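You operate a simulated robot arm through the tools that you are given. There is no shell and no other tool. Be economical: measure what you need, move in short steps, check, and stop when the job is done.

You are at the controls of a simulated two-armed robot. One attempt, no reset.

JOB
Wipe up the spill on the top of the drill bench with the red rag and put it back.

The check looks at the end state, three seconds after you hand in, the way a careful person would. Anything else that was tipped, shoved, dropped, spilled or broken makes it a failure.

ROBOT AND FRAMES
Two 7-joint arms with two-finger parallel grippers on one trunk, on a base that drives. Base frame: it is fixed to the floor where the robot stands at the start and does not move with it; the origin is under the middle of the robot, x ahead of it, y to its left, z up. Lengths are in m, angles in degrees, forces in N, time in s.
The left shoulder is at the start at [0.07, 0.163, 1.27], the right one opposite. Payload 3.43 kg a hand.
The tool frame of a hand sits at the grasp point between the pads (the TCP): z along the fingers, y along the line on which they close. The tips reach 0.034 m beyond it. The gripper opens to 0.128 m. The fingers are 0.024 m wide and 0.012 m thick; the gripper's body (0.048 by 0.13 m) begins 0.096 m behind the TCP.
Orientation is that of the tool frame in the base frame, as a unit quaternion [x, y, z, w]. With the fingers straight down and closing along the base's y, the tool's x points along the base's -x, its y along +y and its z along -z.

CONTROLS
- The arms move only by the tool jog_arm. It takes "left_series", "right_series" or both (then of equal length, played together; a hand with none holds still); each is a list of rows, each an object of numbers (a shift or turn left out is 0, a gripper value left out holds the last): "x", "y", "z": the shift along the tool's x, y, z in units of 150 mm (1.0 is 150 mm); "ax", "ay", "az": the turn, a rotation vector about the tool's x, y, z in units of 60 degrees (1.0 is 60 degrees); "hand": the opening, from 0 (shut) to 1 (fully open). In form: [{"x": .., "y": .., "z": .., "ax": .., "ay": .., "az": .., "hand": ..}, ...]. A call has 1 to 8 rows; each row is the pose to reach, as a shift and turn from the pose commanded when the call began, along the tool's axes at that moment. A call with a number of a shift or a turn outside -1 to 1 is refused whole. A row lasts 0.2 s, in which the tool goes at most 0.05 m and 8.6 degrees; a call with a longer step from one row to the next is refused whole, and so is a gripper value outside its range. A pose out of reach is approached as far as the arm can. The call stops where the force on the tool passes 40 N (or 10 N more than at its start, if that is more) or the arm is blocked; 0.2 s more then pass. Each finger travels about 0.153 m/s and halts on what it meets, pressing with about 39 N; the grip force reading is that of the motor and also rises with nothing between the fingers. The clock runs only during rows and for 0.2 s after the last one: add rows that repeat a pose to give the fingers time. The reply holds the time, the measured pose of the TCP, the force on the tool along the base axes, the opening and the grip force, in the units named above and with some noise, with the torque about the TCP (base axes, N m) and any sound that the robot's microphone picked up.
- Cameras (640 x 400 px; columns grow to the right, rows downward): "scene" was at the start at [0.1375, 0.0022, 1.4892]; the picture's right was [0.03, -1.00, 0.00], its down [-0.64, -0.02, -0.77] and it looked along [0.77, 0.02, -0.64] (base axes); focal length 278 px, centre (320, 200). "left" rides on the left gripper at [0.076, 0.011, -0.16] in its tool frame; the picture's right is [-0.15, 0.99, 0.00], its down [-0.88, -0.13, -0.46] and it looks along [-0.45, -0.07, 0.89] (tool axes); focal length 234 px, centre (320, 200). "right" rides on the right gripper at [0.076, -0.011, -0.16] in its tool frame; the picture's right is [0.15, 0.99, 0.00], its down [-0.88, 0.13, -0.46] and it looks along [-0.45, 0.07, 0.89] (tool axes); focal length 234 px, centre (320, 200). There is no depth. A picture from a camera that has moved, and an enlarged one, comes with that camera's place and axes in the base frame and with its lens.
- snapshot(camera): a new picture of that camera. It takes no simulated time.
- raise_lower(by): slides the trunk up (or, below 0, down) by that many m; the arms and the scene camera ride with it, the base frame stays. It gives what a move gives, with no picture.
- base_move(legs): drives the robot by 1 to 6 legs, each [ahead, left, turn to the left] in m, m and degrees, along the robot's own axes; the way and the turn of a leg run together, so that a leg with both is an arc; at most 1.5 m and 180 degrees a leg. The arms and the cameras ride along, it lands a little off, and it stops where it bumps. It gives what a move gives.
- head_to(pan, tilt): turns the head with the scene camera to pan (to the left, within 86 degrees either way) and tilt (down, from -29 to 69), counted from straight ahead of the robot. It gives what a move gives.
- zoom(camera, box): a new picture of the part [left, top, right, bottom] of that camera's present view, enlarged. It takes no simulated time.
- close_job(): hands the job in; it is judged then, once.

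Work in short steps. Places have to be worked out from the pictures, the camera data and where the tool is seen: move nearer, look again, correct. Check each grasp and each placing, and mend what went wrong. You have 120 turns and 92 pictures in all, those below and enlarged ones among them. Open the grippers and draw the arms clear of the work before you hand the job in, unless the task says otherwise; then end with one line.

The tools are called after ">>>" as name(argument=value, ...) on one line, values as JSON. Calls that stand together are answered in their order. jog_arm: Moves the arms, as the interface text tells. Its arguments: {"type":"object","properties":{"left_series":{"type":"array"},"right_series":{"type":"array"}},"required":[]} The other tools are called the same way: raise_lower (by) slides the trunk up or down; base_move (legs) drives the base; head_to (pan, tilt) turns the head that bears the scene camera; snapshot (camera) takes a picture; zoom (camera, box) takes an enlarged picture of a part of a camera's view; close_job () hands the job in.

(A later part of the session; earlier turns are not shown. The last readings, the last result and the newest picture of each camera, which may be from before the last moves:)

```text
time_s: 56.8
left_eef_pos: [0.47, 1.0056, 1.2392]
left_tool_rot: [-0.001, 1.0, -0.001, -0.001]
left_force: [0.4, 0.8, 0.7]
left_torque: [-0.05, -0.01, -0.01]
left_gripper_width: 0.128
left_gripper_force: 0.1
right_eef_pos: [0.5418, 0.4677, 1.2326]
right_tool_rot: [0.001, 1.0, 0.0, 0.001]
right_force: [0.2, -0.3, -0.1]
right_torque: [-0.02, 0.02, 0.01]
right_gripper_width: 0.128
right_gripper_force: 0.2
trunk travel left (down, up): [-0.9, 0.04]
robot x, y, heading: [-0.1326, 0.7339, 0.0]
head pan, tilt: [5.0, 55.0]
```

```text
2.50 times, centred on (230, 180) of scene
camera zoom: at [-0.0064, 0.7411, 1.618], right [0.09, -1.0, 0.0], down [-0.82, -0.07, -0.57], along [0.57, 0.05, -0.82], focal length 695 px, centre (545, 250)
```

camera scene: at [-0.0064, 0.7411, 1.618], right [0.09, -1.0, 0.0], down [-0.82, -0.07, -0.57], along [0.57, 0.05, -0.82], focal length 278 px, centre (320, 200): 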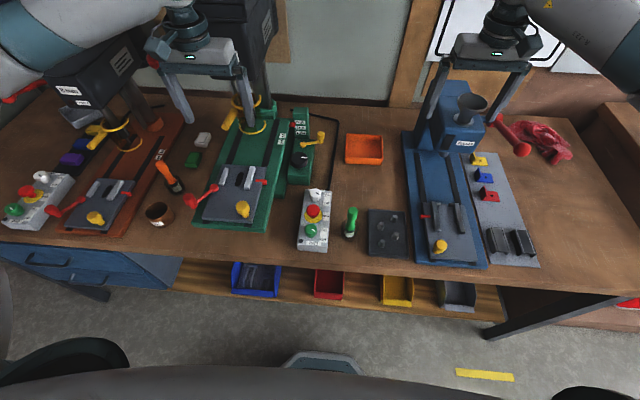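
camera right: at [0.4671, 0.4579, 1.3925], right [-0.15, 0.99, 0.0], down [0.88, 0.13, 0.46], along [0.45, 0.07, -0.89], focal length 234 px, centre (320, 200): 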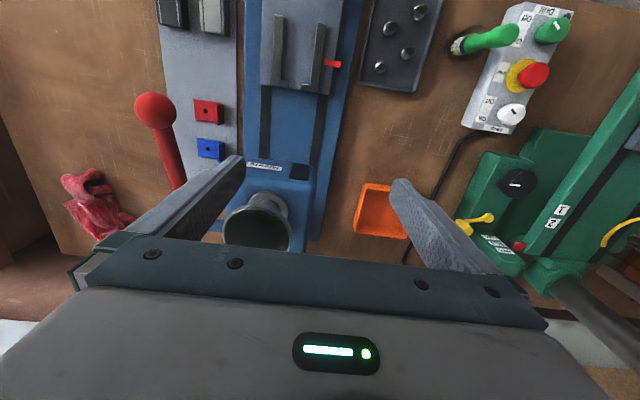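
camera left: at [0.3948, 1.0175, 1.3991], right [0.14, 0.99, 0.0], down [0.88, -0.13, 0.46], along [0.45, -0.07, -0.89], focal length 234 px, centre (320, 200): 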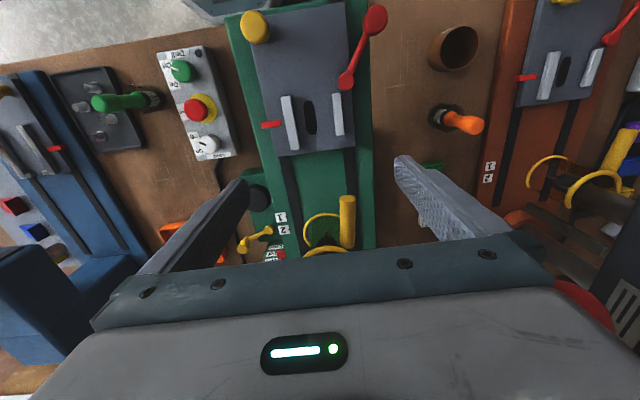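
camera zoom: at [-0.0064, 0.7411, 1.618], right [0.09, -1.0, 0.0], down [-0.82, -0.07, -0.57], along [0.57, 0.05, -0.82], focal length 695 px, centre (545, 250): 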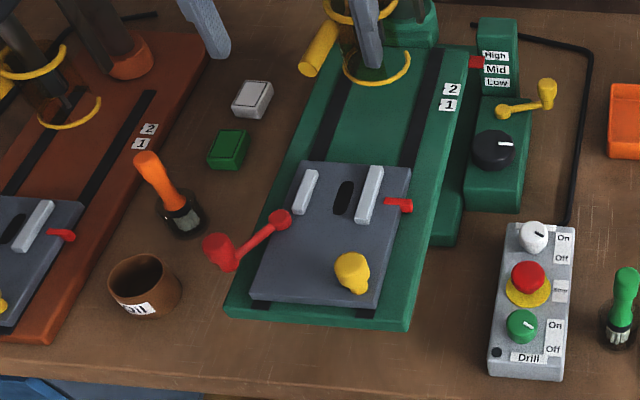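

The sparkles form an arc near (0.465–0.52, -0.035–0.03): the rim glints of a small clear puddle, in front of the rag. I drive to where the right hand reaches both the rag (about (0.81, 0.0)) and the spill, with the left hand lifted.

>>> base_move(legs=[[0, -0.54, 0], [0.13, 0, 0]])

>>> jog_arm(left_series=[{"x": 0.3, "z": -0.15}, {"x": 0.6, "z": -0.3}, {"x": 0.8, "z": -0.5}, {"x": 0.8, "z": -0.8}, {"x": 0.8, "z": -1.0}, {"x": 0.8, "z": -1.0}])

>>> head_to(pan=-10, tilt=50)

>>> zoom(camera="scene", box=[160, 20, 480, 220])

>>> snapshot(camera="right")

```text
time_s: 60.8
left_eef_pos: [0.5986, 0.4547, 1.2407]
left_tool_rot: [-0.001, 1.0, 0.0, 0.0]
left_force: [0.5, 0.3, 0.1]
left_torque: [0.0, -0.01, -0.02]
left_gripper_width: 0.128
left_gripper_force: 0.1
right_eef_pos: [0.671, -0.0803, 1.2341]
right_tool_rot: [-0.001, 1.0, 0.0, 0.001]
right_force: [-0.3, -0.2, 0.6]
right_torque: [0.01, -0.02, -0.03]
right_gripper_width: 0.1279
right_gripper_force: 0.1
trunk travel left (down, up): [-0.9, 0.04]
robot x, y, heading: [0.0006, 0.1823, 0.1]
head pan, tilt: [5.0, 55.0]
```

```text
refused: row 1 steps farther than a row can; nothing moved
```

```text
time_s: 61.6
left_eef_pos: [0.6016, 0.4559, 1.2385]
left_tool_rot: [-0.002, 1.0, 0.0, -0.001]
left_force: [0.3, 0.4, 0.2]
left_torque: [-0.04, 0.01, -0.03]
left_gripper_width: 0.1281
left_gripper_force: 0.1
right_eef_pos: [0.6742, -0.0799, 1.2313]
right_tool_rot: [-0.001, 1.0, 0.001, -0.001]
right_force: [0.2, -1.3, -0.4]
right_torque: [0.03, 0.02, -0.02]
right_gripper_width: 0.1279
right_gripper_force: 0.0
trunk travel left (down, up): [-0.9, 0.04]
robot x, y, heading: [0.0002, 0.1829, 0.1]
head pan, tilt: [-10.0, 50.0]
```

```text
2.00 times, centred on (320, 120) of scene
camera zoom: at [0.1297, 0.1711, 1.6243], right [-0.17, -0.99, 0.0], down [-0.76, 0.13, -0.64], along [0.63, -0.11, -0.77], focal length 556 px, centre (320, 360)
```

zoom: 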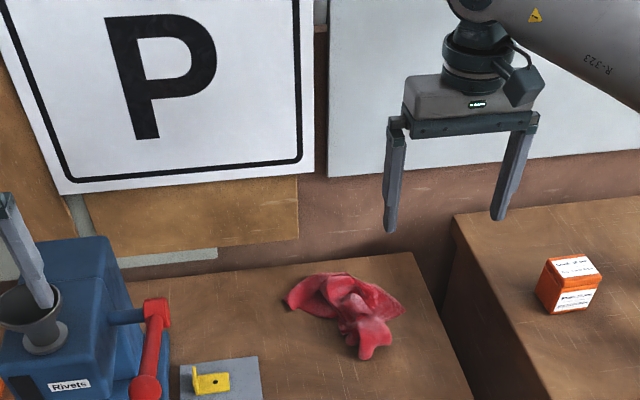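

```text
52 pictures are left
camera right: at [0.5992, -0.0918, 1.3918], right [-0.15, 0.99, 0.0], down [0.88, 0.13, 0.45], along [0.45, 0.07, -0.89], focal length 234 px, centre (320, 200)
```

right: 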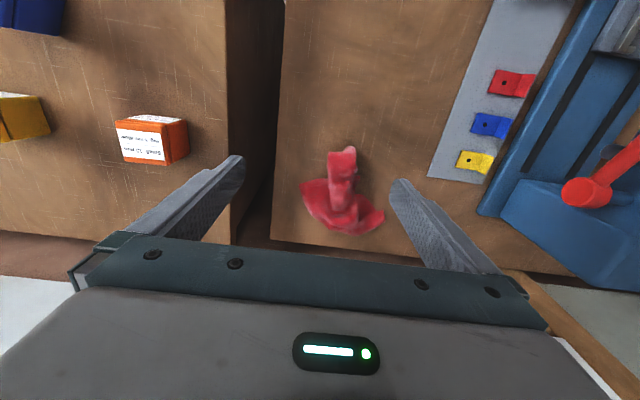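

Rag ridge runs along x from (0.72,-0.02) to (0.87,0.0), wings to y ±0.10; I'll grip across the ridge near (0.775,-0.012). First the left hand up and back, then trunk down, and the right hand over the rag.

>>> jog_arm(left_series=[{"z": -0.3}, {"z": -0.6}, {"z": -0.9}, {"x": 0.3, "z": -0.9}, {"x": 0.6, "z": -0.9}, {"x": 0.8, "z": -0.9}, {"x": 0.8, "z": -0.9}], right_series=[{"x": -0.2, "y": 0.12}, {"x": -0.4, "y": 0.24}, {"x": -0.6, "y": 0.36}, {"x": -0.673, "y": 0.453}, {"x": -0.673, "y": 0.453}, {"x": -0.673, "y": 0.453}, {"x": -0.673, "y": 0.453}])

>>> raise_lower(by=-0.15)

>>> snapshot(camera="right")

>>> snapshot(camera="scene")

```text
time_s: 63.2
left_eef_pos: [0.4796, 0.4561, 1.3742]
left_tool_rot: [-0.002, 1.0, 0.0, 0.001]
left_force: [0.2, 0.3, 0.0]
left_torque: [-0.02, 0.02, -0.01]
left_gripper_width: 0.1279
left_gripper_force: 0.0
right_eef_pos: [0.7749, -0.0102, 1.2314]
right_tool_rot: [0.0, 1.0, -0.001, 0.0]
right_force: [-0.4, -0.1, 0.2]
right_torque: [-0.01, -0.03, 0.04]
right_gripper_width: 0.128
right_gripper_force: 0.0
trunk travel left (down, up): [-0.9, 0.04]
robot x, y, heading: [0.0004, 0.1818, 0.0]
head pan, tilt: [-10.0, 50.0]
```

```text
time_s: 65.0
left_eef_pos: [0.4799, 0.4571, 1.2253]
left_tool_rot: [-0.001, 1.0, 0.0, 0.0]
left_force: [0.6, 0.2, -0.6]
left_torque: [0.01, -0.03, -0.02]
left_gripper_width: 0.1282
left_gripper_force: 0.0
right_eef_pos: [0.7739, -0.012, 1.0834]
right_tool_rot: [0.0, 1.0, 0.001, -0.001]
right_force: [-0.2, 0.5, 1.0]
right_torque: [0.0, -0.02, 0.02]
right_gripper_width: 0.128
right_gripper_force: 0.0
trunk travel left (down, up): [-0.75, 0.19]
robot x, y, heading: [-0.0019, 0.1848, 0.1]
head pan, tilt: [-10.0, 50.0]
```

```text
51 pictures are left
camera right: at [0.6985, -0.0232, 1.2427], right [-0.15, 0.99, 0.0], down [0.88, 0.13, 0.46], along [0.45, 0.07, -0.89], focal length 234 px, centre (320, 200)
```

right: 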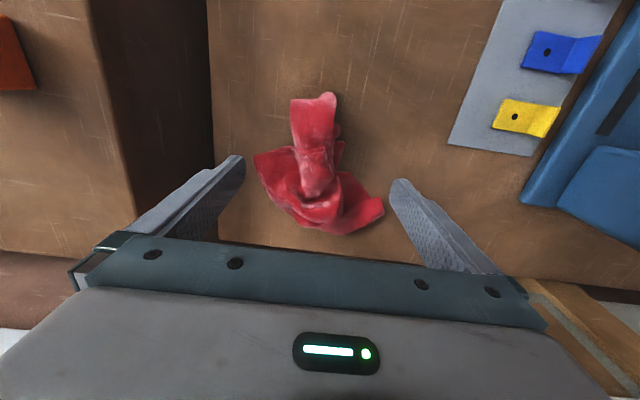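

```text
50 pictures are left
camera scene: at [0.128, 0.1712, 1.4745], right [-0.17, -0.99, 0.0], down [-0.75, 0.13, -0.64], along [0.63, -0.11, -0.77], focal length 278 px, centre (320, 200)
```

scene: 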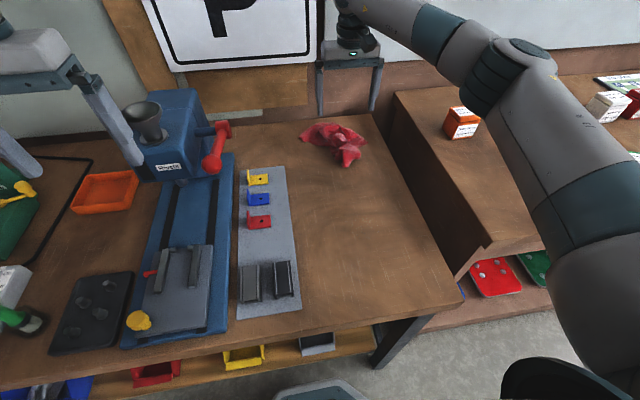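

The ridge lies right between the fingers. I descend to TCP z about 0.95 and check.

>>> jog_arm(right_series=[{"z": 0.25}, {"z": 0.5}, {"z": 0.7}, {"z": 0.88}, {"z": 0.88}])

>>> snapshot(camera="right")

>>> zoom(camera="scene", box=[260, 60, 420, 180])

```text
time_s: 66.2
left_eef_pos: [0.4785, 0.4561, 1.2233]
left_tool_rot: [-0.002, 1.0, -0.001, -0.001]
left_force: [0.2, -0.8, 0.4]
left_torque: [0.02, -0.05, -0.02]
left_gripper_width: 0.1279
left_gripper_force: 0.1
right_eef_pos: [0.7735, -0.012, 0.9519]
right_tool_rot: [-0.001, 1.0, -0.001, 0.0]
right_force: [0.5, -0.3, -0.8]
right_torque: [-0.01, -0.01, 0.01]
right_gripper_width: 0.1282
right_gripper_force: 0.0
trunk travel left (down, up): [-0.75, 0.19]
robot x, y, heading: [-0.0002, 0.1833, 0.2]
head pan, tilt: [-10.0, 50.0]
```

```text
49 pictures are left
camera right: at [0.6981, -0.0237, 1.1109], right [-0.15, 0.99, 0.0], down [0.88, 0.13, 0.46], along [0.45, 0.07, -0.89], focal length 234 px, centre (320, 200)
```

right: 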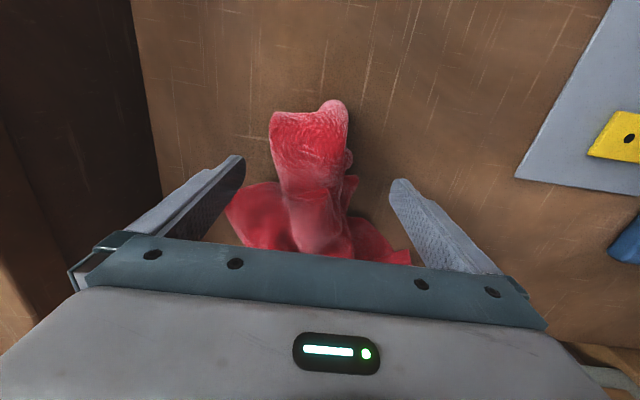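

```text
3.33 times, centred on (340, 120) of scene
camera zoom: at [0.1278, 0.1713, 1.4745], right [-0.17, -0.99, 0.0], down [-0.75, 0.13, -0.64], along [0.63, -0.11, -0.77], focal length 927 px, centre (253, 467)
```

zoom: 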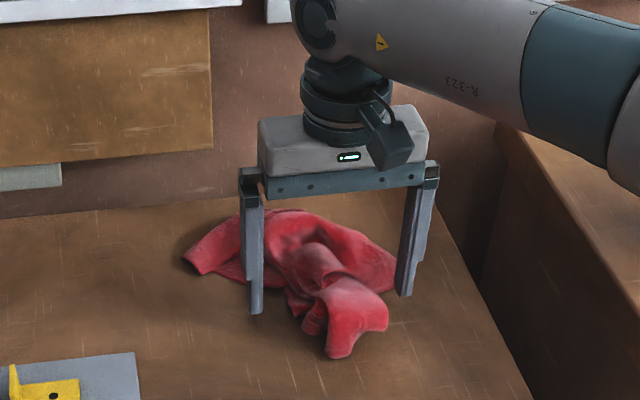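

The fingers straddle the ridge. I feel downward for the bench in small steps.

>>> jog_arm(right_series=[{"z": 0.03}, {"z": 0.06}, {"z": 0.09}, {"z": 0.09}])

```text
time_s: 67.2
left_eef_pos: [0.4793, 0.4562, 1.2245]
left_tool_rot: [-0.002, 1.0, 0.0, 0.001]
left_force: [0.8, 0.6, 0.6]
left_torque: [0.0, 0.0, 0.05]
left_gripper_width: 0.1282
left_gripper_force: 0.0
right_eef_pos: [0.7747, -0.0117, 0.9357]
right_tool_rot: [0.0, 1.0, 0.001, 0.0]
right_force: [0.2, 0.0, 0.3]
right_torque: [0.0, 0.02, 0.01]
right_gripper_width: 0.128
right_gripper_force: 0.1
trunk travel left (down, up): [-0.75, 0.19]
robot x, y, heading: [-0.0002, 0.186, 0.2]
head pan, tilt: [-10.0, 50.0]
```

Tips are at 0.902 with no contact; this is low enough for the 5 cm ridge. I close the gripper.

>>> jog_arm(right_series=[{"hand": 0.5}, {"hand": 0.0}, {"hand": 0.0}, {"hand": 0.0}, {"hand": 0.0}, {"hand": 0.0}])

>>> snapshot(camera="right")

```text
time_s: 68.6
left_eef_pos: [0.4795, 0.4559, 1.224]
left_tool_rot: [-0.001, 1.0, 0.0, 0.0]
left_force: [0.1, -0.4, 0.4]
left_torque: [0.0, -0.02, 0.01]
left_gripper_width: 0.1279
left_gripper_force: 0.0
right_eef_pos: [0.7741, -0.0132, 0.9376]
right_tool_rot: [-0.001, 1.0, 0.0, 0.0]
right_force: [1.9, 0.7, 4.1]
right_torque: [0.03, -0.12, 0.02]
right_gripper_width: 0.008
right_gripper_force: 38.6
trunk travel left (down, up): [-0.75, 0.19]
robot x, y, heading: [0.0018, 0.1884, 0.3]
head pan, tilt: [-10.0, 50.0]
```

```text
47 pictures are left
camera right: at [0.6988, -0.023, 1.0974], right [-0.15, 0.99, 0.0], down [0.88, 0.13, 0.46], along [0.45, 0.07, -0.89], focal length 234 px, centre (320, 200)
```

right: 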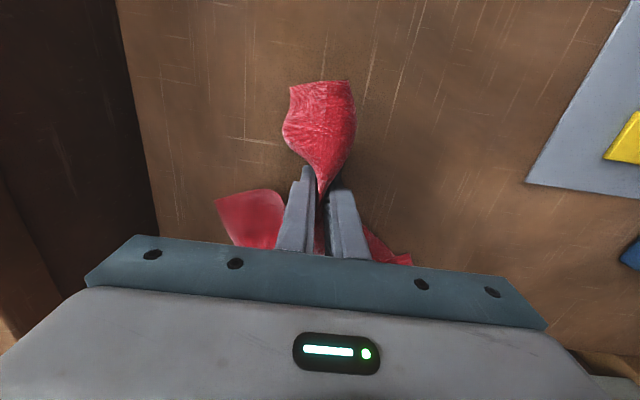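

The cloth is pinched (8 mm). I lift it and look.

>>> jog_arm(right_series=[{"z": -0.2}, {"z": -0.4}, {"z": -0.6}, {"z": -0.8}, {"z": -1.0}, {"z": -1.0}])

>>> zoom(camera="scene", box=[240, 40, 480, 190])

>>> snapshot(camera="right")

```text
time_s: 70.0
left_eef_pos: [0.4805, 0.4542, 1.224]
left_tool_rot: [-0.001, 1.0, 0.0, -0.001]
left_force: [0.7, 0.4, -0.3]
left_torque: [-0.03, 0.01, -0.03]
left_gripper_width: 0.1278
left_gripper_force: 0.1
right_eef_pos: [0.7745, -0.0125, 1.0867]
right_tool_rot: [-0.001, 1.0, 0.0, 0.0]
right_force: [-0.5, 0.0, 0.2]
right_torque: [0.06, 0.01, 0.05]
right_gripper_width: 0.0078
right_gripper_force: 38.8
trunk travel left (down, up): [-0.75, 0.19]
robot x, y, heading: [0.0005, 0.1841, -0.1]
head pan, tilt: [-10.0, 50.0]
```

```text
2.67 times, centred on (360, 115) of scene
camera zoom: at [0.1287, 0.1709, 1.4744], right [-0.17, -0.99, 0.0], down [-0.76, 0.13, -0.64], along [0.63, -0.11, -0.77], focal length 741 px, centre (213, 427)
```

zoom: 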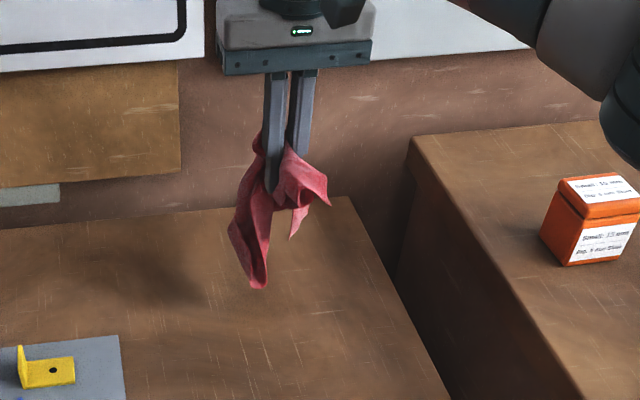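

```text
45 pictures are left
camera right: at [0.6999, -0.0231, 1.2462], right [-0.15, 0.99, 0.0], down [0.88, 0.13, 0.46], along [0.45, 0.07, -0.89], focal length 234 px, centre (320, 200)
```

right: 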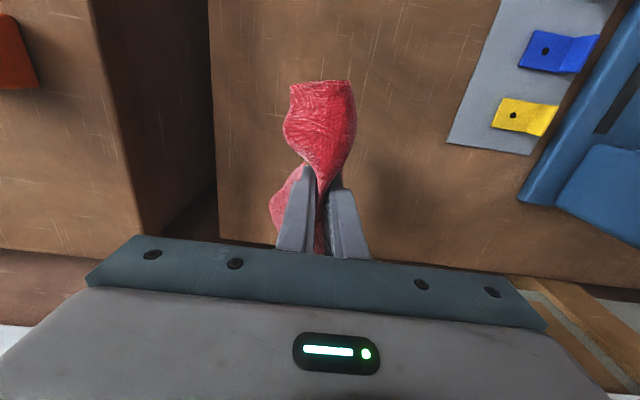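

Rag held. Before wiping I zoom on the suspected spill once more from here.

>>> zoom(camera="scene", box=[290, 170, 450, 290])

>>> head_to(pan=-20, tilt=65)

>>> zoom(camera="scene", box=[240, 80, 400, 200])

```text
3.33 times, centred on (370, 230) of scene
camera zoom: at [0.1287, 0.1709, 1.4744], right [-0.17, -0.99, 0.0], down [-0.76, 0.13, -0.64], along [0.63, -0.11, -0.77], focal length 927 px, centre (153, 100)
```

zoom: 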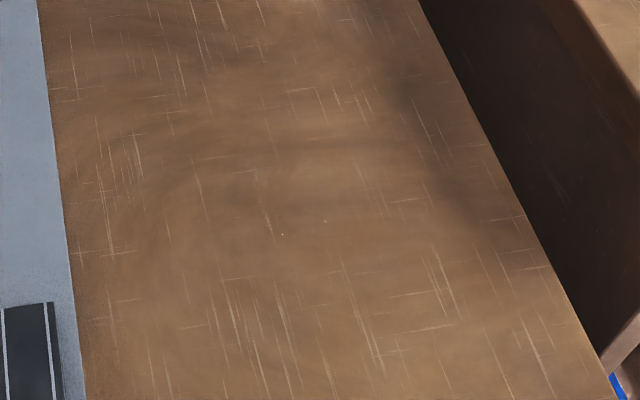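

```text
time_s: 70.7
left_eef_pos: [0.48, 0.455, 1.2238]
left_tool_rot: [-0.002, 1.0, 0.0, 0.001]
left_force: [-0.4, 0.2, 0.0]
left_torque: [-0.01, -0.03, 0.03]
left_gripper_width: 0.1281
left_gripper_force: 0.2
right_eef_pos: [0.7751, -0.0119, 1.0857]
right_tool_rot: [0.0, 1.0, -0.001, 0.0]
right_force: [-0.4, -0.9, 0.4]
right_torque: [0.02, 0.03, 0.0]
right_gripper_width: 0.0079
right_gripper_force: 39.5
trunk travel left (down, up): [-0.75, 0.19]
robot x, y, heading: [0.0017, 0.1856, 0.0]
head pan, tilt: [-20.0, 65.0]
```

```text
3.33 times, centred on (320, 140) of scene
camera zoom: at [0.1094, 0.1637, 1.4564], right [-0.34, -0.94, 0.0], down [-0.85, 0.31, -0.42], along [0.4, -0.14, -0.91], focal length 927 px, centre (320, 400)
```

zoom: 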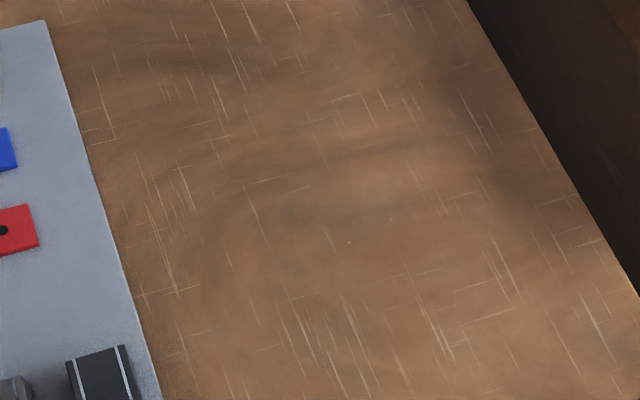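

Glints again at x≈0.46–0.47, y≈-0.02–0.02, consistent with a puddle of roughly 7 cm around (0.495, 0). I carry the rag there.

>>> jog_arm(right_series=[{"x": 0.25}, {"x": 0.5}, {"x": 0.75}, {"x": 1.0}, {"x": 1.0}])

>>> jog_arm(right_series=[{"x": 0.25}, {"x": 0.5}, {"x": 0.7}, {"x": 0.7, "z": 0.25}, {"x": 0.7, "z": 0.5}, {"x": 0.7, "z": 0.5}])

>>> snapshot(camera="scene")

>>> snapshot(camera="right")

```text
time_s: 71.9
left_eef_pos: [0.4813, 0.4559, 1.2236]
left_tool_rot: [-0.002, 1.0, 0.0, 0.0]
left_force: [-1.2, 0.2, -0.3]
left_torque: [-0.02, -0.03, 0.0]
left_gripper_width: 0.1281
left_gripper_force: 0.1
right_eef_pos: [0.6231, -0.0128, 1.0854]
right_tool_rot: [-0.001, 1.0, 0.0, 0.0]
right_force: [-0.7, -0.1, -0.5]
right_torque: [0.02, -0.02, 0.03]
right_gripper_width: 0.0078
right_gripper_force: 38.7
trunk travel left (down, up): [-0.75, 0.19]
robot x, y, heading: [0.0009, 0.1828, 0.2]
head pan, tilt: [-20.0, 65.0]
```

```text
time_s: 73.3
left_eef_pos: [0.4789, 0.4564, 1.2251]
left_tool_rot: [-0.002, 1.0, 0.0, 0.0]
left_force: [-1.2, -0.1, 0.3]
left_torque: [-0.03, 0.01, -0.01]
left_gripper_width: 0.1276
left_gripper_force: 0.1
right_eef_pos: [0.5172, -0.011, 1.011]
right_tool_rot: [-0.001, 1.0, 0.0, 0.0]
right_force: [-0.6, 0.0, -0.4]
right_torque: [-0.01, 0.0, 0.0]
right_gripper_width: 0.0079
right_gripper_force: 38.7
trunk travel left (down, up): [-0.75, 0.19]
robot x, y, heading: [-0.0006, 0.1844, -0.0]
head pan, tilt: [-20.0, 65.0]
```

```text
42 pictures are left
camera scene: at [0.1087, 0.164, 1.4564], right [-0.34, -0.94, 0.0], down [-0.85, 0.31, -0.42], along [0.4, -0.14, -0.91], focal length 278 px, centre (320, 200)
```

scene: 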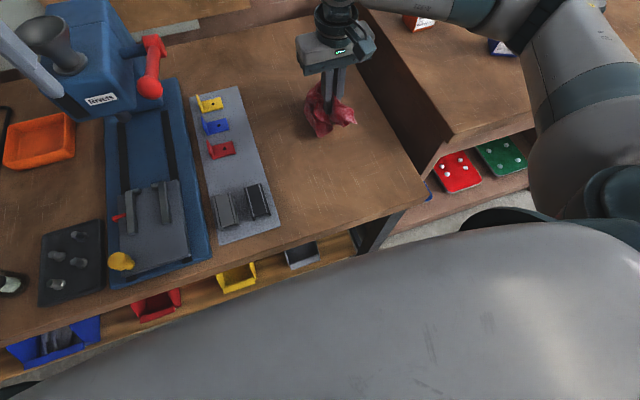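

```text
41 pictures are left
camera right: at [0.4424, -0.0229, 1.1709], right [-0.15, 0.99, 0.0], down [0.88, 0.13, 0.46], along [0.45, 0.07, -0.89], focal length 234 px, centre (320, 200)
```

right: 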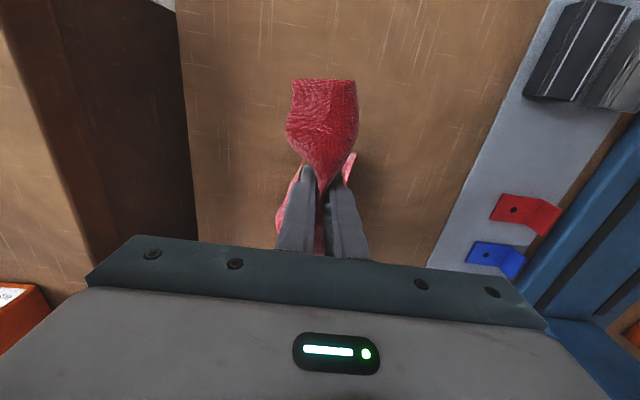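

Lower the rag onto the bench (TCP about 0.943).

>>> jog_arm(right_series=[{"z": 0.15}, {"z": 0.3}, {"z": 0.45}, {"z": 0.45}])

>>> snapshot(camera="right")

>>> zoom(camera="scene", box=[240, 40, 420, 190])

```text
time_s: 74.3
left_eef_pos: [0.4792, 0.4561, 1.2232]
left_tool_rot: [-0.002, 1.0, -0.001, 0.0]
left_force: [-0.4, -0.8, 0.6]
left_torque: [-0.02, 0.01, 0.0]
left_gripper_width: 0.1277
left_gripper_force: 0.0
right_eef_pos: [0.5192, -0.0134, 0.9425]
right_tool_rot: [-0.001, 1.0, 0.0, 0.0]
right_force: [-0.6, 0.2, 0.1]
right_torque: [0.04, -0.04, -0.04]
right_gripper_width: 0.0077
right_gripper_force: 39.2
trunk travel left (down, up): [-0.75, 0.19]
robot x, y, heading: [-0.0004, 0.188, 0.3]
head pan, tilt: [-20.0, 65.0]
```

```text
40 pictures are left
camera right: at [0.4436, -0.0247, 1.1031], right [-0.15, 0.99, 0.0], down [0.88, 0.13, 0.46], along [0.45, 0.07, -0.89], focal length 234 px, centre (320, 200)
```

right: 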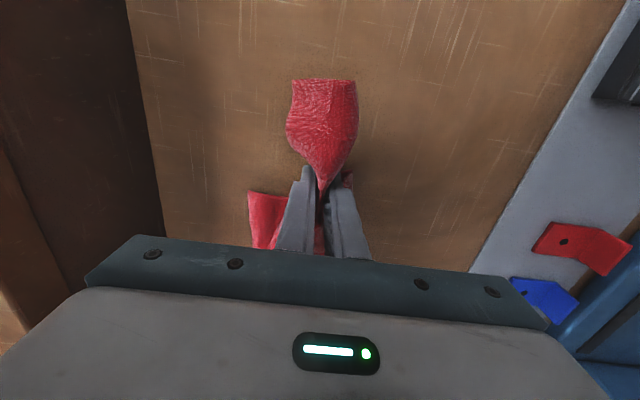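

```text
2.67 times, centred on (330, 115) of scene
camera zoom: at [0.1091, 0.1638, 1.4564], right [-0.34, -0.94, 0.0], down [-0.85, 0.31, -0.42], along [0.4, -0.14, -0.91], focal length 741 px, centre (293, 427)
```

zoom: 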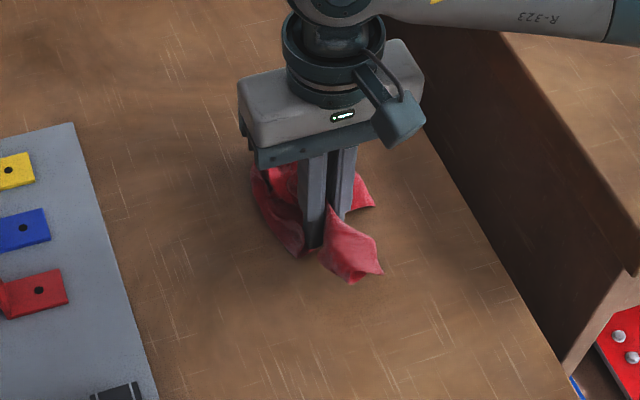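

The cloth rests spread on the bench. I start wiping in a serpentine, pressing slightly lower.

>>> jog_arm(right_series=[{"z": 0.05}, {"y": 0.3, "z": 0.05}, {"y": 0.5, "z": 0.05}, {"x": 0.25, "y": 0.5, "z": 0.05}, {"x": 0.25, "y": 0.2, "z": 0.05}, {"x": 0.25, "y": -0.1, "z": 0.05}, {"x": 0.25, "y": -0.4, "z": 0.05}, {"x": 0.5, "y": -0.4, "z": 0.05}])

>>> jog_arm(right_series=[{"y": 0.3}, {"y": 0.6}, {"y": 0.9}, {"x": 0.3, "y": 0.9}, {"x": 0.3, "y": 0.6}, {"x": 0.3, "y": 0.3}, {"x": 0.3, "y": 0.0}, {"x": 0.3, "y": 0.0}])

>>> snapshot(camera="right")

>>> zoom(camera="scene", box=[240, 70, 420, 220])

```text
time_s: 76.1
left_eef_pos: [0.4781, 0.4565, 1.2244]
left_tool_rot: [-0.001, 1.0, 0.0, 0.0]
left_force: [0.1, 0.5, -0.3]
left_torque: [-0.02, -0.03, 0.0]
left_gripper_width: 0.1284
left_gripper_force: 0.1
right_eef_pos: [0.4426, -0.0718, 0.9388]
right_tool_rot: [-0.001, 1.0, 0.0, 0.0]
right_force: [-0.7, 0.0, 0.2]
right_torque: [-0.03, -0.01, 0.04]
right_gripper_width: 0.0078
right_gripper_force: 39.0
trunk travel left (down, up): [-0.75, 0.19]
robot x, y, heading: [-0.0008, 0.184, 0.1]
head pan, tilt: [-20.0, 65.0]
```

```text
time_s: 77.9
left_eef_pos: [0.479, 0.4566, 1.2233]
left_tool_rot: [-0.003, 1.0, -0.001, -0.001]
left_force: [-0.2, -0.4, 0.1]
left_torque: [0.0, 0.03, -0.02]
left_gripper_width: 0.1278
left_gripper_force: 0.0
right_eef_pos: [0.3976, -0.0727, 0.9367]
right_tool_rot: [-0.001, 1.0, 0.0, 0.001]
right_force: [-2.7, -1.7, 12.3]
right_torque: [-0.02, 0.01, 0.03]
right_gripper_width: 0.0075
right_gripper_force: 39.5
trunk travel left (down, up): [-0.75, 0.19]
robot x, y, heading: [-0.0005, 0.1807, -0.0]
head pan, tilt: [-20.0, 65.0]
```

```text
38 pictures are left
camera right: at [0.322, -0.0833, 1.0957], right [-0.15, 0.99, 0.0], down [0.88, 0.13, 0.45], along [0.45, 0.07, -0.89], focal length 234 px, centre (320, 200)
```

right: 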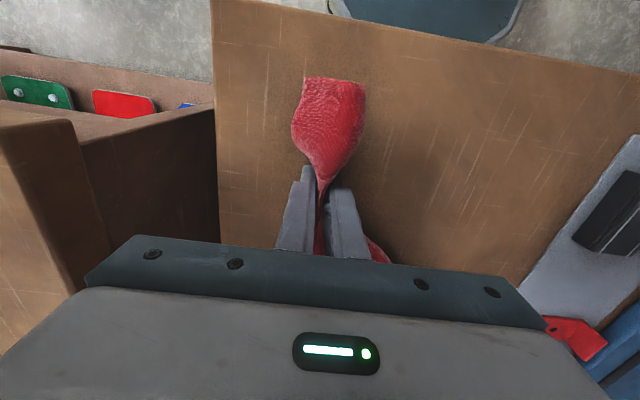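

```text
2.67 times, centred on (330, 145) of scene
camera zoom: at [0.1087, 0.1653, 1.4565], right [-0.34, -0.94, 0.0], down [-0.85, 0.31, -0.42], along [0.4, -0.14, -0.91], focal length 741 px, centre (293, 347)
```

zoom: 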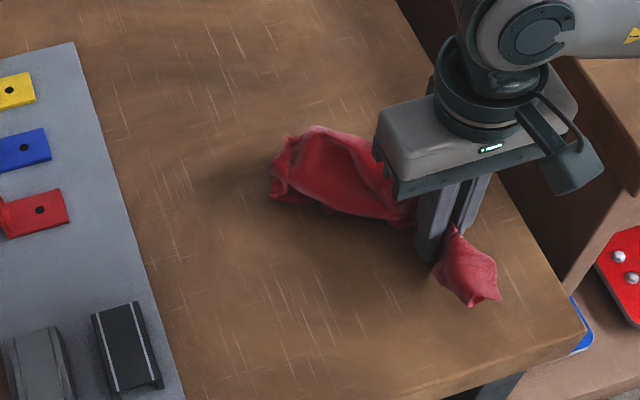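

The bulk trails behind the fingers and covers the area. I continue with more strokes across it.

>>> jog_arm(right_series=[{"x": -0.3}, {"x": -0.3, "y": 0.3}, {"x": -0.3, "y": 0.6}, {"x": -0.3, "y": 0.9}, {"x": -0.6, "y": 0.9}, {"x": -0.6, "y": 0.6}, {"x": -0.6, "y": 0.3}, {"x": -0.6, "y": 0.0}])

>>> jog_arm(right_series=[{"x": -0.3}, {"x": -0.3, "y": 0.3}, {"x": -0.3, "y": 0.6}, {"x": -0.3, "y": 0.9}, {"x": -0.6, "y": 0.9}, {"x": -0.6, "y": 0.6}, {"x": -0.6, "y": 0.4}, {"x": -0.3, "y": 0.4}])

>>> jog_arm(right_series=[{"x": 0.3}, {"x": 0.6}, {"x": 0.9}, {"x": 0.9, "y": 0.2}, {"x": 0.6, "y": 0.2}, {"x": 0.3, "y": 0.2}, {"x": 0.0, "y": 0.2}, {"x": -0.3, "y": 0.2}])

>>> jog_arm(right_series=[{"x": -0.1, "z": -0.3}, {"x": -0.3, "z": -0.55}, {"x": -0.6, "z": -0.55}, {"x": -0.9, "z": -0.55}, {"x": -1.0, "z": -0.55}, {"x": -1.0, "z": -0.55}])

>>> zoom(camera="scene", box=[240, 60, 420, 200])

```text
time_s: 79.7
left_eef_pos: [0.4774, 0.4553, 1.2256]
left_tool_rot: [-0.003, 1.0, 0.0, 0.001]
left_force: [0.2, -0.2, -0.3]
left_torque: [0.01, -0.06, 0.01]
left_gripper_width: 0.1279
left_gripper_force: 0.1
right_eef_pos: [0.4879, -0.0733, 0.9349]
right_tool_rot: [-0.002, 1.0, 0.0, 0.002]
right_force: [1.3, 2.7, 8.4]
right_torque: [0.11, -0.16, 0.05]
right_gripper_width: 0.0079
right_gripper_force: 39.3
trunk travel left (down, up): [-0.75, 0.19]
robot x, y, heading: [-0.0022, 0.1811, 0.2]
head pan, tilt: [-20.0, 65.0]
```

```text
time_s: 81.5
left_eef_pos: [0.4782, 0.4552, 1.2243]
left_tool_rot: [-0.001, 1.0, 0.0, 0.002]
left_force: [-0.1, 0.8, 0.4]
left_torque: [-0.02, -0.05, -0.02]
left_gripper_width: 0.128
left_gripper_force: 0.1
right_eef_pos: [0.5324, -0.0141, 0.9398]
right_tool_rot: [-0.002, 1.0, 0.0, 0.001]
right_force: [-1.3, 1.0, -0.2]
right_torque: [-0.01, -0.02, -0.01]
right_gripper_width: 0.0076
right_gripper_force: 38.3
trunk travel left (down, up): [-0.75, 0.19]
robot x, y, heading: [-0.0037, 0.1814, 0.0]
head pan, tilt: [-20.0, 65.0]
```

```text
time_s: 83.3
left_eef_pos: [0.4816, 0.4549, 1.2234]
left_tool_rot: [-0.002, 1.0, 0.001, 0.0]
left_force: [-0.4, -0.2, 0.1]
left_torque: [0.01, 0.01, 0.0]
left_gripper_width: 0.128
left_gripper_force: 0.0
right_eef_pos: [0.5803, 0.019, 0.937]
right_tool_rot: [-0.001, 1.0, 0.0, 0.0]
right_force: [-0.1, 0.0, -1.0]
right_torque: [0.01, 0.03, 0.01]
right_gripper_width: 0.0079
right_gripper_force: 38.8
trunk travel left (down, up): [-0.75, 0.19]
robot x, y, heading: [0.0006, 0.186, 0.1]
head pan, tilt: [-20.0, 65.0]
```

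```text
time_s: 84.7
left_eef_pos: [0.4802, 0.4558, 1.225]
left_tool_rot: [-0.003, 1.0, 0.0, -0.001]
left_force: [-0.2, 0.6, -0.1]
left_torque: [0.0, 0.02, -0.02]
left_gripper_width: 0.1279
left_gripper_force: 0.0
right_eef_pos: [0.7291, 0.0186, 1.0201]
right_tool_rot: [-0.002, 1.0, -0.001, -0.001]
right_force: [-0.4, 0.4, 0.1]
right_torque: [0.03, 0.02, 0.03]
right_gripper_width: 0.0082
right_gripper_force: 39.1
trunk travel left (down, up): [-0.75, 0.19]
robot x, y, heading: [-0.0003, 0.1854, -0.1]
head pan, tilt: [-20.0, 65.0]
```

```text
2.86 times, centred on (330, 130) of scene
camera zoom: at [0.1093, 0.1634, 1.4563], right [-0.34, -0.94, 0.0], down [-0.85, 0.31, -0.42], along [0.4, -0.14, -0.91], focal length 794 px, centre (291, 400)
```

zoom: 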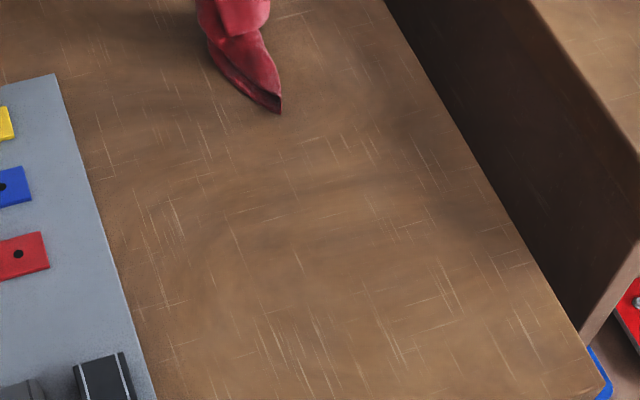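

The specks seem gone. I compare with the exact earlier zoom and the earlier tilt.

>>> zoom(camera="scene", box=[240, 80, 400, 200])

>>> head_to(pan=-10, tilt=50)

>>> zoom(camera="scene", box=[290, 170, 450, 290])

```text
3.33 times, centred on (320, 140) of scene
camera zoom: at [0.1093, 0.1634, 1.4563], right [-0.34, -0.94, 0.0], down [-0.85, 0.31, -0.42], along [0.4, -0.14, -0.91], focal length 927 px, centre (320, 400)
```

zoom: 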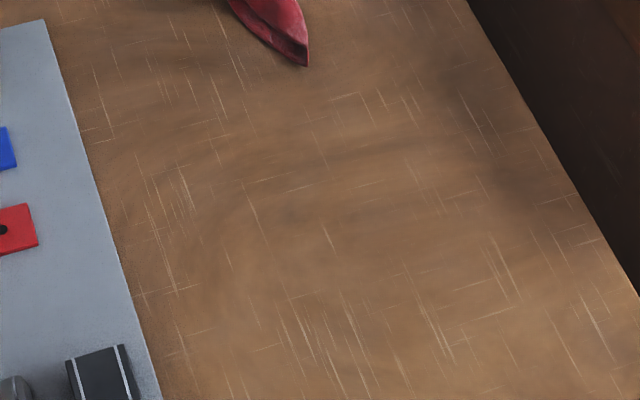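

```text
time_s: 85.5
left_eef_pos: [0.4788, 0.4567, 1.2248]
left_tool_rot: [-0.002, 1.0, -0.001, 0.0]
left_force: [0.0, 0.1, -0.6]
left_torque: [0.03, -0.05, -0.04]
left_gripper_width: 0.1281
left_gripper_force: 0.1
right_eef_pos: [0.7293, 0.0202, 1.0204]
right_tool_rot: [-0.001, 1.0, 0.0, 0.0]
right_force: [-0.2, -0.8, 0.1]
right_torque: [0.03, 0.02, 0.0]
right_gripper_width: 0.0077
right_gripper_force: 39.0
trunk travel left (down, up): [-0.75, 0.19]
robot x, y, heading: [0.0002, 0.1847, 0.1]
head pan, tilt: [-10.0, 50.0]
```

```text
3.33 times, centred on (370, 230) of scene
camera zoom: at [0.1282, 0.1712, 1.4744], right [-0.17, -0.99, 0.0], down [-0.76, 0.13, -0.64], along [0.63, -0.11, -0.77], focal length 927 px, centre (153, 100)
```

zoom: 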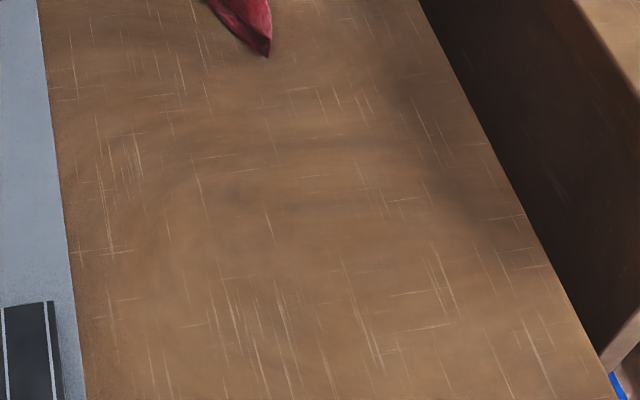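

The specks are gone, so that was the spill and it is wiped. Now I put the rag back: lower it a little behind its old spot and drag forward so the bulk trails back as before.

>>> jog_arm(right_series=[{"x": -0.25, "y": -0.1}, {"x": -0.53, "y": -0.21}, {"x": -0.53, "y": -0.21, "z": 0.2}, {"x": -0.53, "y": -0.21, "z": 0.4}, {"x": -0.45, "y": -0.21, "z": 0.48}, {"x": -0.3, "y": -0.21, "z": 0.54}, {"x": -0.3, "y": -0.21, "z": 0.54}])

>>> zoom(camera="scene", box=[240, 60, 440, 190])

```text
time_s: 87.1
left_eef_pos: [0.4788, 0.4561, 1.223]
left_tool_rot: [-0.002, 1.0, 0.001, 0.0]
left_force: [0.3, -0.5, 0.0]
left_torque: [-0.03, 0.01, -0.05]
left_gripper_width: 0.1279
left_gripper_force: 0.0
right_eef_pos: [0.7718, -0.0117, 0.9394]
right_tool_rot: [0.0, 1.0, -0.001, 0.001]
right_force: [-0.4, -2.8, 11.4]
right_torque: [-0.16, -0.09, -0.01]
right_gripper_width: 0.0078
right_gripper_force: 39.2
trunk travel left (down, up): [-0.75, 0.19]
robot x, y, heading: [-0.0025, 0.1867, 0.1]
head pan, tilt: [-10.0, 50.0]
```

```text
3.08 times, centred on (340, 125) of scene
camera zoom: at [0.1273, 0.1723, 1.4747], right [-0.17, -0.99, 0.0], down [-0.75, 0.13, -0.64], along [0.63, -0.11, -0.77], focal length 855 px, centre (258, 431)
```

zoom: 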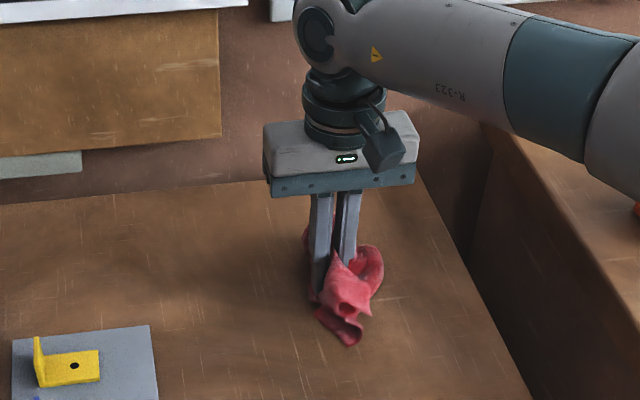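

The rag is back on its spot, on the bench. I release and rise.

>>> jog_arm(right_series=[{"hand": 0.3}, {"hand": 0.5}, {"hand": 0.6}, {"z": -0.15}, {"z": -0.4}, {"z": -0.7}, {"z": -1.0}, {"z": -1.0}])

>>> snapshot(camera="right")

>>> zoom(camera="scene", box=[240, 60, 440, 190])

```text
time_s: 88.9
left_eef_pos: [0.4787, 0.4555, 1.2248]
left_tool_rot: [-0.002, 1.0, 0.001, 0.0]
left_force: [0.9, -0.4, 0.1]
left_torque: [0.01, 0.02, 0.04]
left_gripper_width: 0.128
left_gripper_force: 0.0
right_eef_pos: [0.7719, -0.0139, 1.0873]
right_tool_rot: [0.0, 1.0, 0.0, 0.0]
right_force: [-0.2, 0.0, 0.7]
right_torque: [0.03, 0.01, 0.01]
right_gripper_width: 0.0768
right_gripper_force: 0.0
trunk travel left (down, up): [-0.75, 0.19]
robot x, y, heading: [0.0006, 0.1848, 0.1]
head pan, tilt: [-10.0, 50.0]
```

```text
32 pictures are left
camera right: at [0.6972, -0.025, 1.2475], right [-0.15, 0.99, 0.0], down [0.88, 0.13, 0.46], along [0.45, 0.07, -0.89], focal length 234 px, centre (320, 200)
```

right: 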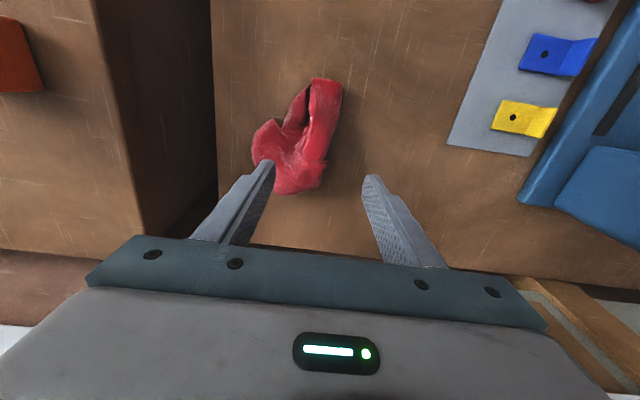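

```text
3.08 times, centred on (340, 125) of scene
camera zoom: at [0.1285, 0.1709, 1.4744], right [-0.17, -0.99, 0.0], down [-0.76, 0.13, -0.64], along [0.63, -0.11, -0.77], focal length 855 px, centre (258, 431)
```

zoom: 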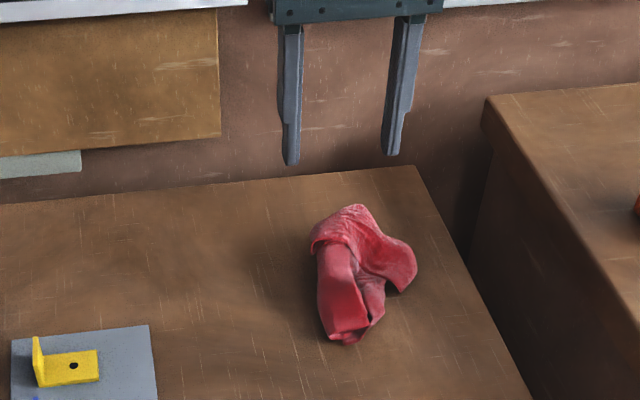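

The rag lies about 4–5 cm off its old centre (now ≈(0.78,-0.04), was ≈(0.82,0)). Before fixing that, I check the wiped area with the right hand camera from the earlier viewpoint.

>>> jog_arm(right_series=[{"x": 0.3}, {"x": 0.6}, {"x": 0.9}, {"x": 1.0}, {"x": 1.0}])

>>> jog_arm(right_series=[{"x": 0.3}, {"x": 0.6}, {"x": 0.9}, {"x": 1.0, "y": 0.1}, {"x": 1.0, "y": 0.1}])

>>> zoom(camera="right", box=[190, 60, 430, 240])

>>> jog_arm(right_series=[{"x": 0.3}, {"x": 0.3}])

>>> zoom(camera="right", box=[190, 60, 430, 240])

```text
time_s: 90.1
left_eef_pos: [0.4803, 0.4563, 1.2237]
left_tool_rot: [-0.002, 1.0, 0.0, -0.001]
left_force: [-0.6, 0.9, -0.4]
left_torque: [-0.02, 0.0, 0.01]
left_gripper_width: 0.1279
left_gripper_force: 0.0
right_eef_pos: [0.6217, -0.0135, 1.0892]
right_tool_rot: [-0.001, 1.0, 0.0, -0.001]
right_force: [0.7, -0.7, 0.6]
right_torque: [0.03, 0.0, -0.01]
right_gripper_width: 0.0769
right_gripper_force: 0.0
trunk travel left (down, up): [-0.75, 0.19]
robot x, y, heading: [0.0018, 0.1851, -0.1]
head pan, tilt: [-10.0, 50.0]
```

```text
time_s: 91.3
left_eef_pos: [0.4798, 0.4549, 1.2238]
left_tool_rot: [-0.002, 1.0, 0.0, 0.0]
left_force: [0.9, 0.1, -0.5]
left_torque: [0.02, -0.03, 0.0]
left_gripper_width: 0.128
left_gripper_force: 0.1
right_eef_pos: [0.4707, -0.0001, 1.0883]
right_tool_rot: [0.0, 1.0, 0.0, -0.001]
right_force: [-0.2, 0.3, 0.2]
right_torque: [0.02, 0.0, -0.01]
right_gripper_width: 0.0772
right_gripper_force: 0.1
trunk travel left (down, up): [-0.75, 0.19]
robot x, y, heading: [0.0033, 0.187, 0.4]
head pan, tilt: [-10.0, 50.0]
```

```text
2.22 times, centred on (310, 150) of right
camera zoom: at [0.3953, -0.0117, 1.2483], right [-0.15, 0.99, 0.0], down [0.88, 0.13, 0.46], along [0.45, 0.07, -0.89], focal length 520 px, centre (342, 311)
```

zoom: 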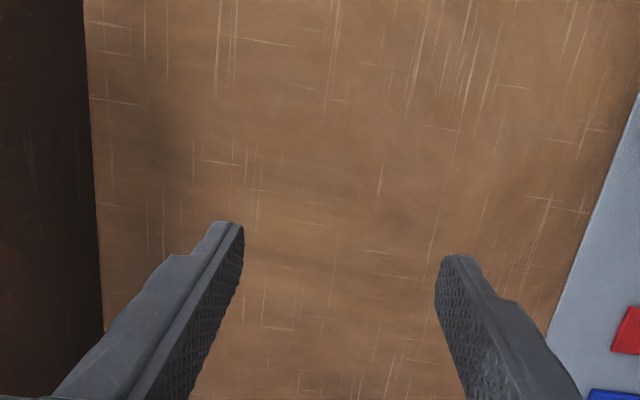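

```text
time_s: 91.9
left_eef_pos: [0.4804, 0.455, 1.2249]
left_tool_rot: [-0.002, 1.0, 0.0, 0.0]
left_force: [-0.4, -0.2, 0.1]
left_torque: [-0.01, 0.02, -0.02]
left_gripper_width: 0.128
left_gripper_force: 0.0
right_eef_pos: [0.424, 0.0018, 1.0889]
right_tool_rot: [-0.001, 1.0, 0.0, 0.0]
right_force: [-0.6, 0.0, -0.5]
right_torque: [-0.05, 0.02, -0.01]
right_gripper_width: 0.0768
right_gripper_force: 0.0
trunk travel left (down, up): [-0.75, 0.19]
robot x, y, heading: [0.0017, 0.1863, 0.2]
head pan, tilt: [-10.0, 50.0]
```

```text
2.22 times, centred on (310, 150) of right
camera zoom: at [0.349, -0.0106, 1.2484], right [-0.15, 0.99, 0.0], down [0.88, 0.13, 0.46], along [0.45, 0.07, -0.89], focal length 520 px, centre (342, 311)
```

zoom: 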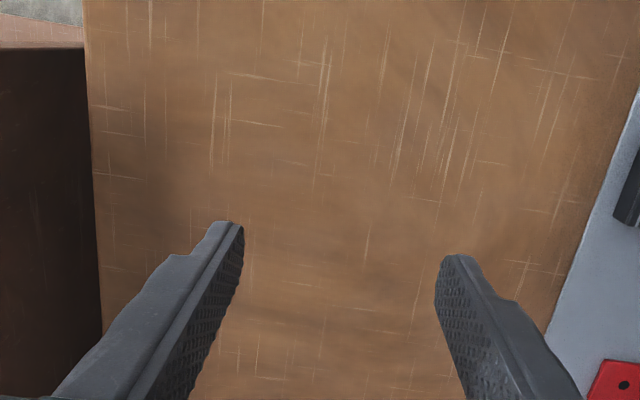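

The wiped area is clean from this viewpoint too. I regrasp the rag's fold at about (0.735,-0.017) to shift it to its old place.

>>> jog_arm(right_series=[{"x": -0.3, "hand": 1}, {"x": -0.6}, {"x": -0.9}, {"x": -1.0}, {"x": -1.0}])

>>> jog_arm(right_series=[{"x": -0.3, "y": -0.1}, {"x": -0.6, "y": -0.1}, {"x": -0.9, "y": -0.13}, {"x": -1.0, "y": -0.13, "z": 0.2}, {"x": -1.0, "y": -0.13, "z": 0.5}, {"x": -1.0, "y": -0.13, "z": 0.5}])

>>> snapshot(camera="right")

```text
time_s: 93.1
left_eef_pos: [0.479, 0.4568, 1.224]
left_tool_rot: [-0.002, 1.0, 0.0, 0.0]
left_force: [-0.4, -0.5, 0.6]
left_torque: [-0.01, 0.02, 0.03]
left_gripper_width: 0.1278
left_gripper_force: 0.0
right_eef_pos: [0.5766, 0.0017, 1.0877]
right_tool_rot: [-0.001, 1.0, -0.001, -0.001]
right_force: [-0.2, -0.2, 0.2]
right_torque: [-0.02, -0.03, -0.02]
right_gripper_width: 0.1279
right_gripper_force: 0.1
trunk travel left (down, up): [-0.75, 0.19]
robot x, y, heading: [0.0019, 0.1834, 0.0]
head pan, tilt: [-10.0, 50.0]
```

```text
time_s: 94.5
left_eef_pos: [0.4778, 0.4569, 1.2251]
left_tool_rot: [-0.002, 1.0, 0.0, 0.0]
left_force: [0.7, 0.0, 0.1]
left_torque: [-0.03, 0.0, 0.01]
left_gripper_width: 0.1279
left_gripper_force: 0.1
right_eef_pos: [0.7294, -0.0183, 1.0126]
right_tool_rot: [-0.001, 1.0, 0.0, 0.0]
right_force: [-0.2, 0.9, 0.3]
right_torque: [0.01, 0.02, 0.04]
right_gripper_width: 0.1278
right_gripper_force: 0.0
trunk travel left (down, up): [-0.75, 0.19]
robot x, y, heading: [-0.0021, 0.1841, -0.0]
head pan, tilt: [-10.0, 50.0]
```

```text
28 pictures are left
camera right: at [0.6546, -0.029, 1.1737], right [-0.15, 0.99, 0.0], down [0.88, 0.13, 0.46], along [0.45, 0.07, -0.89], focal length 234 px, centre (320, 200)
```

right: 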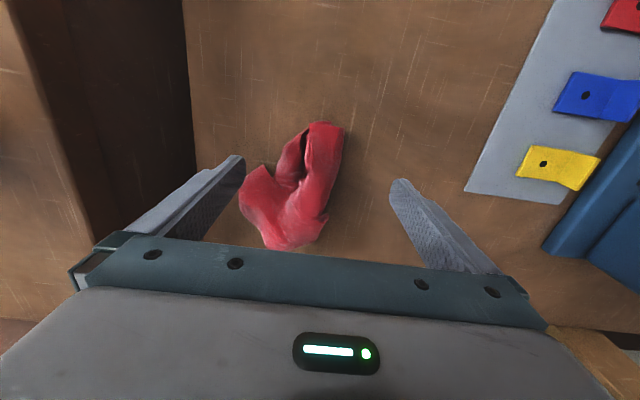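

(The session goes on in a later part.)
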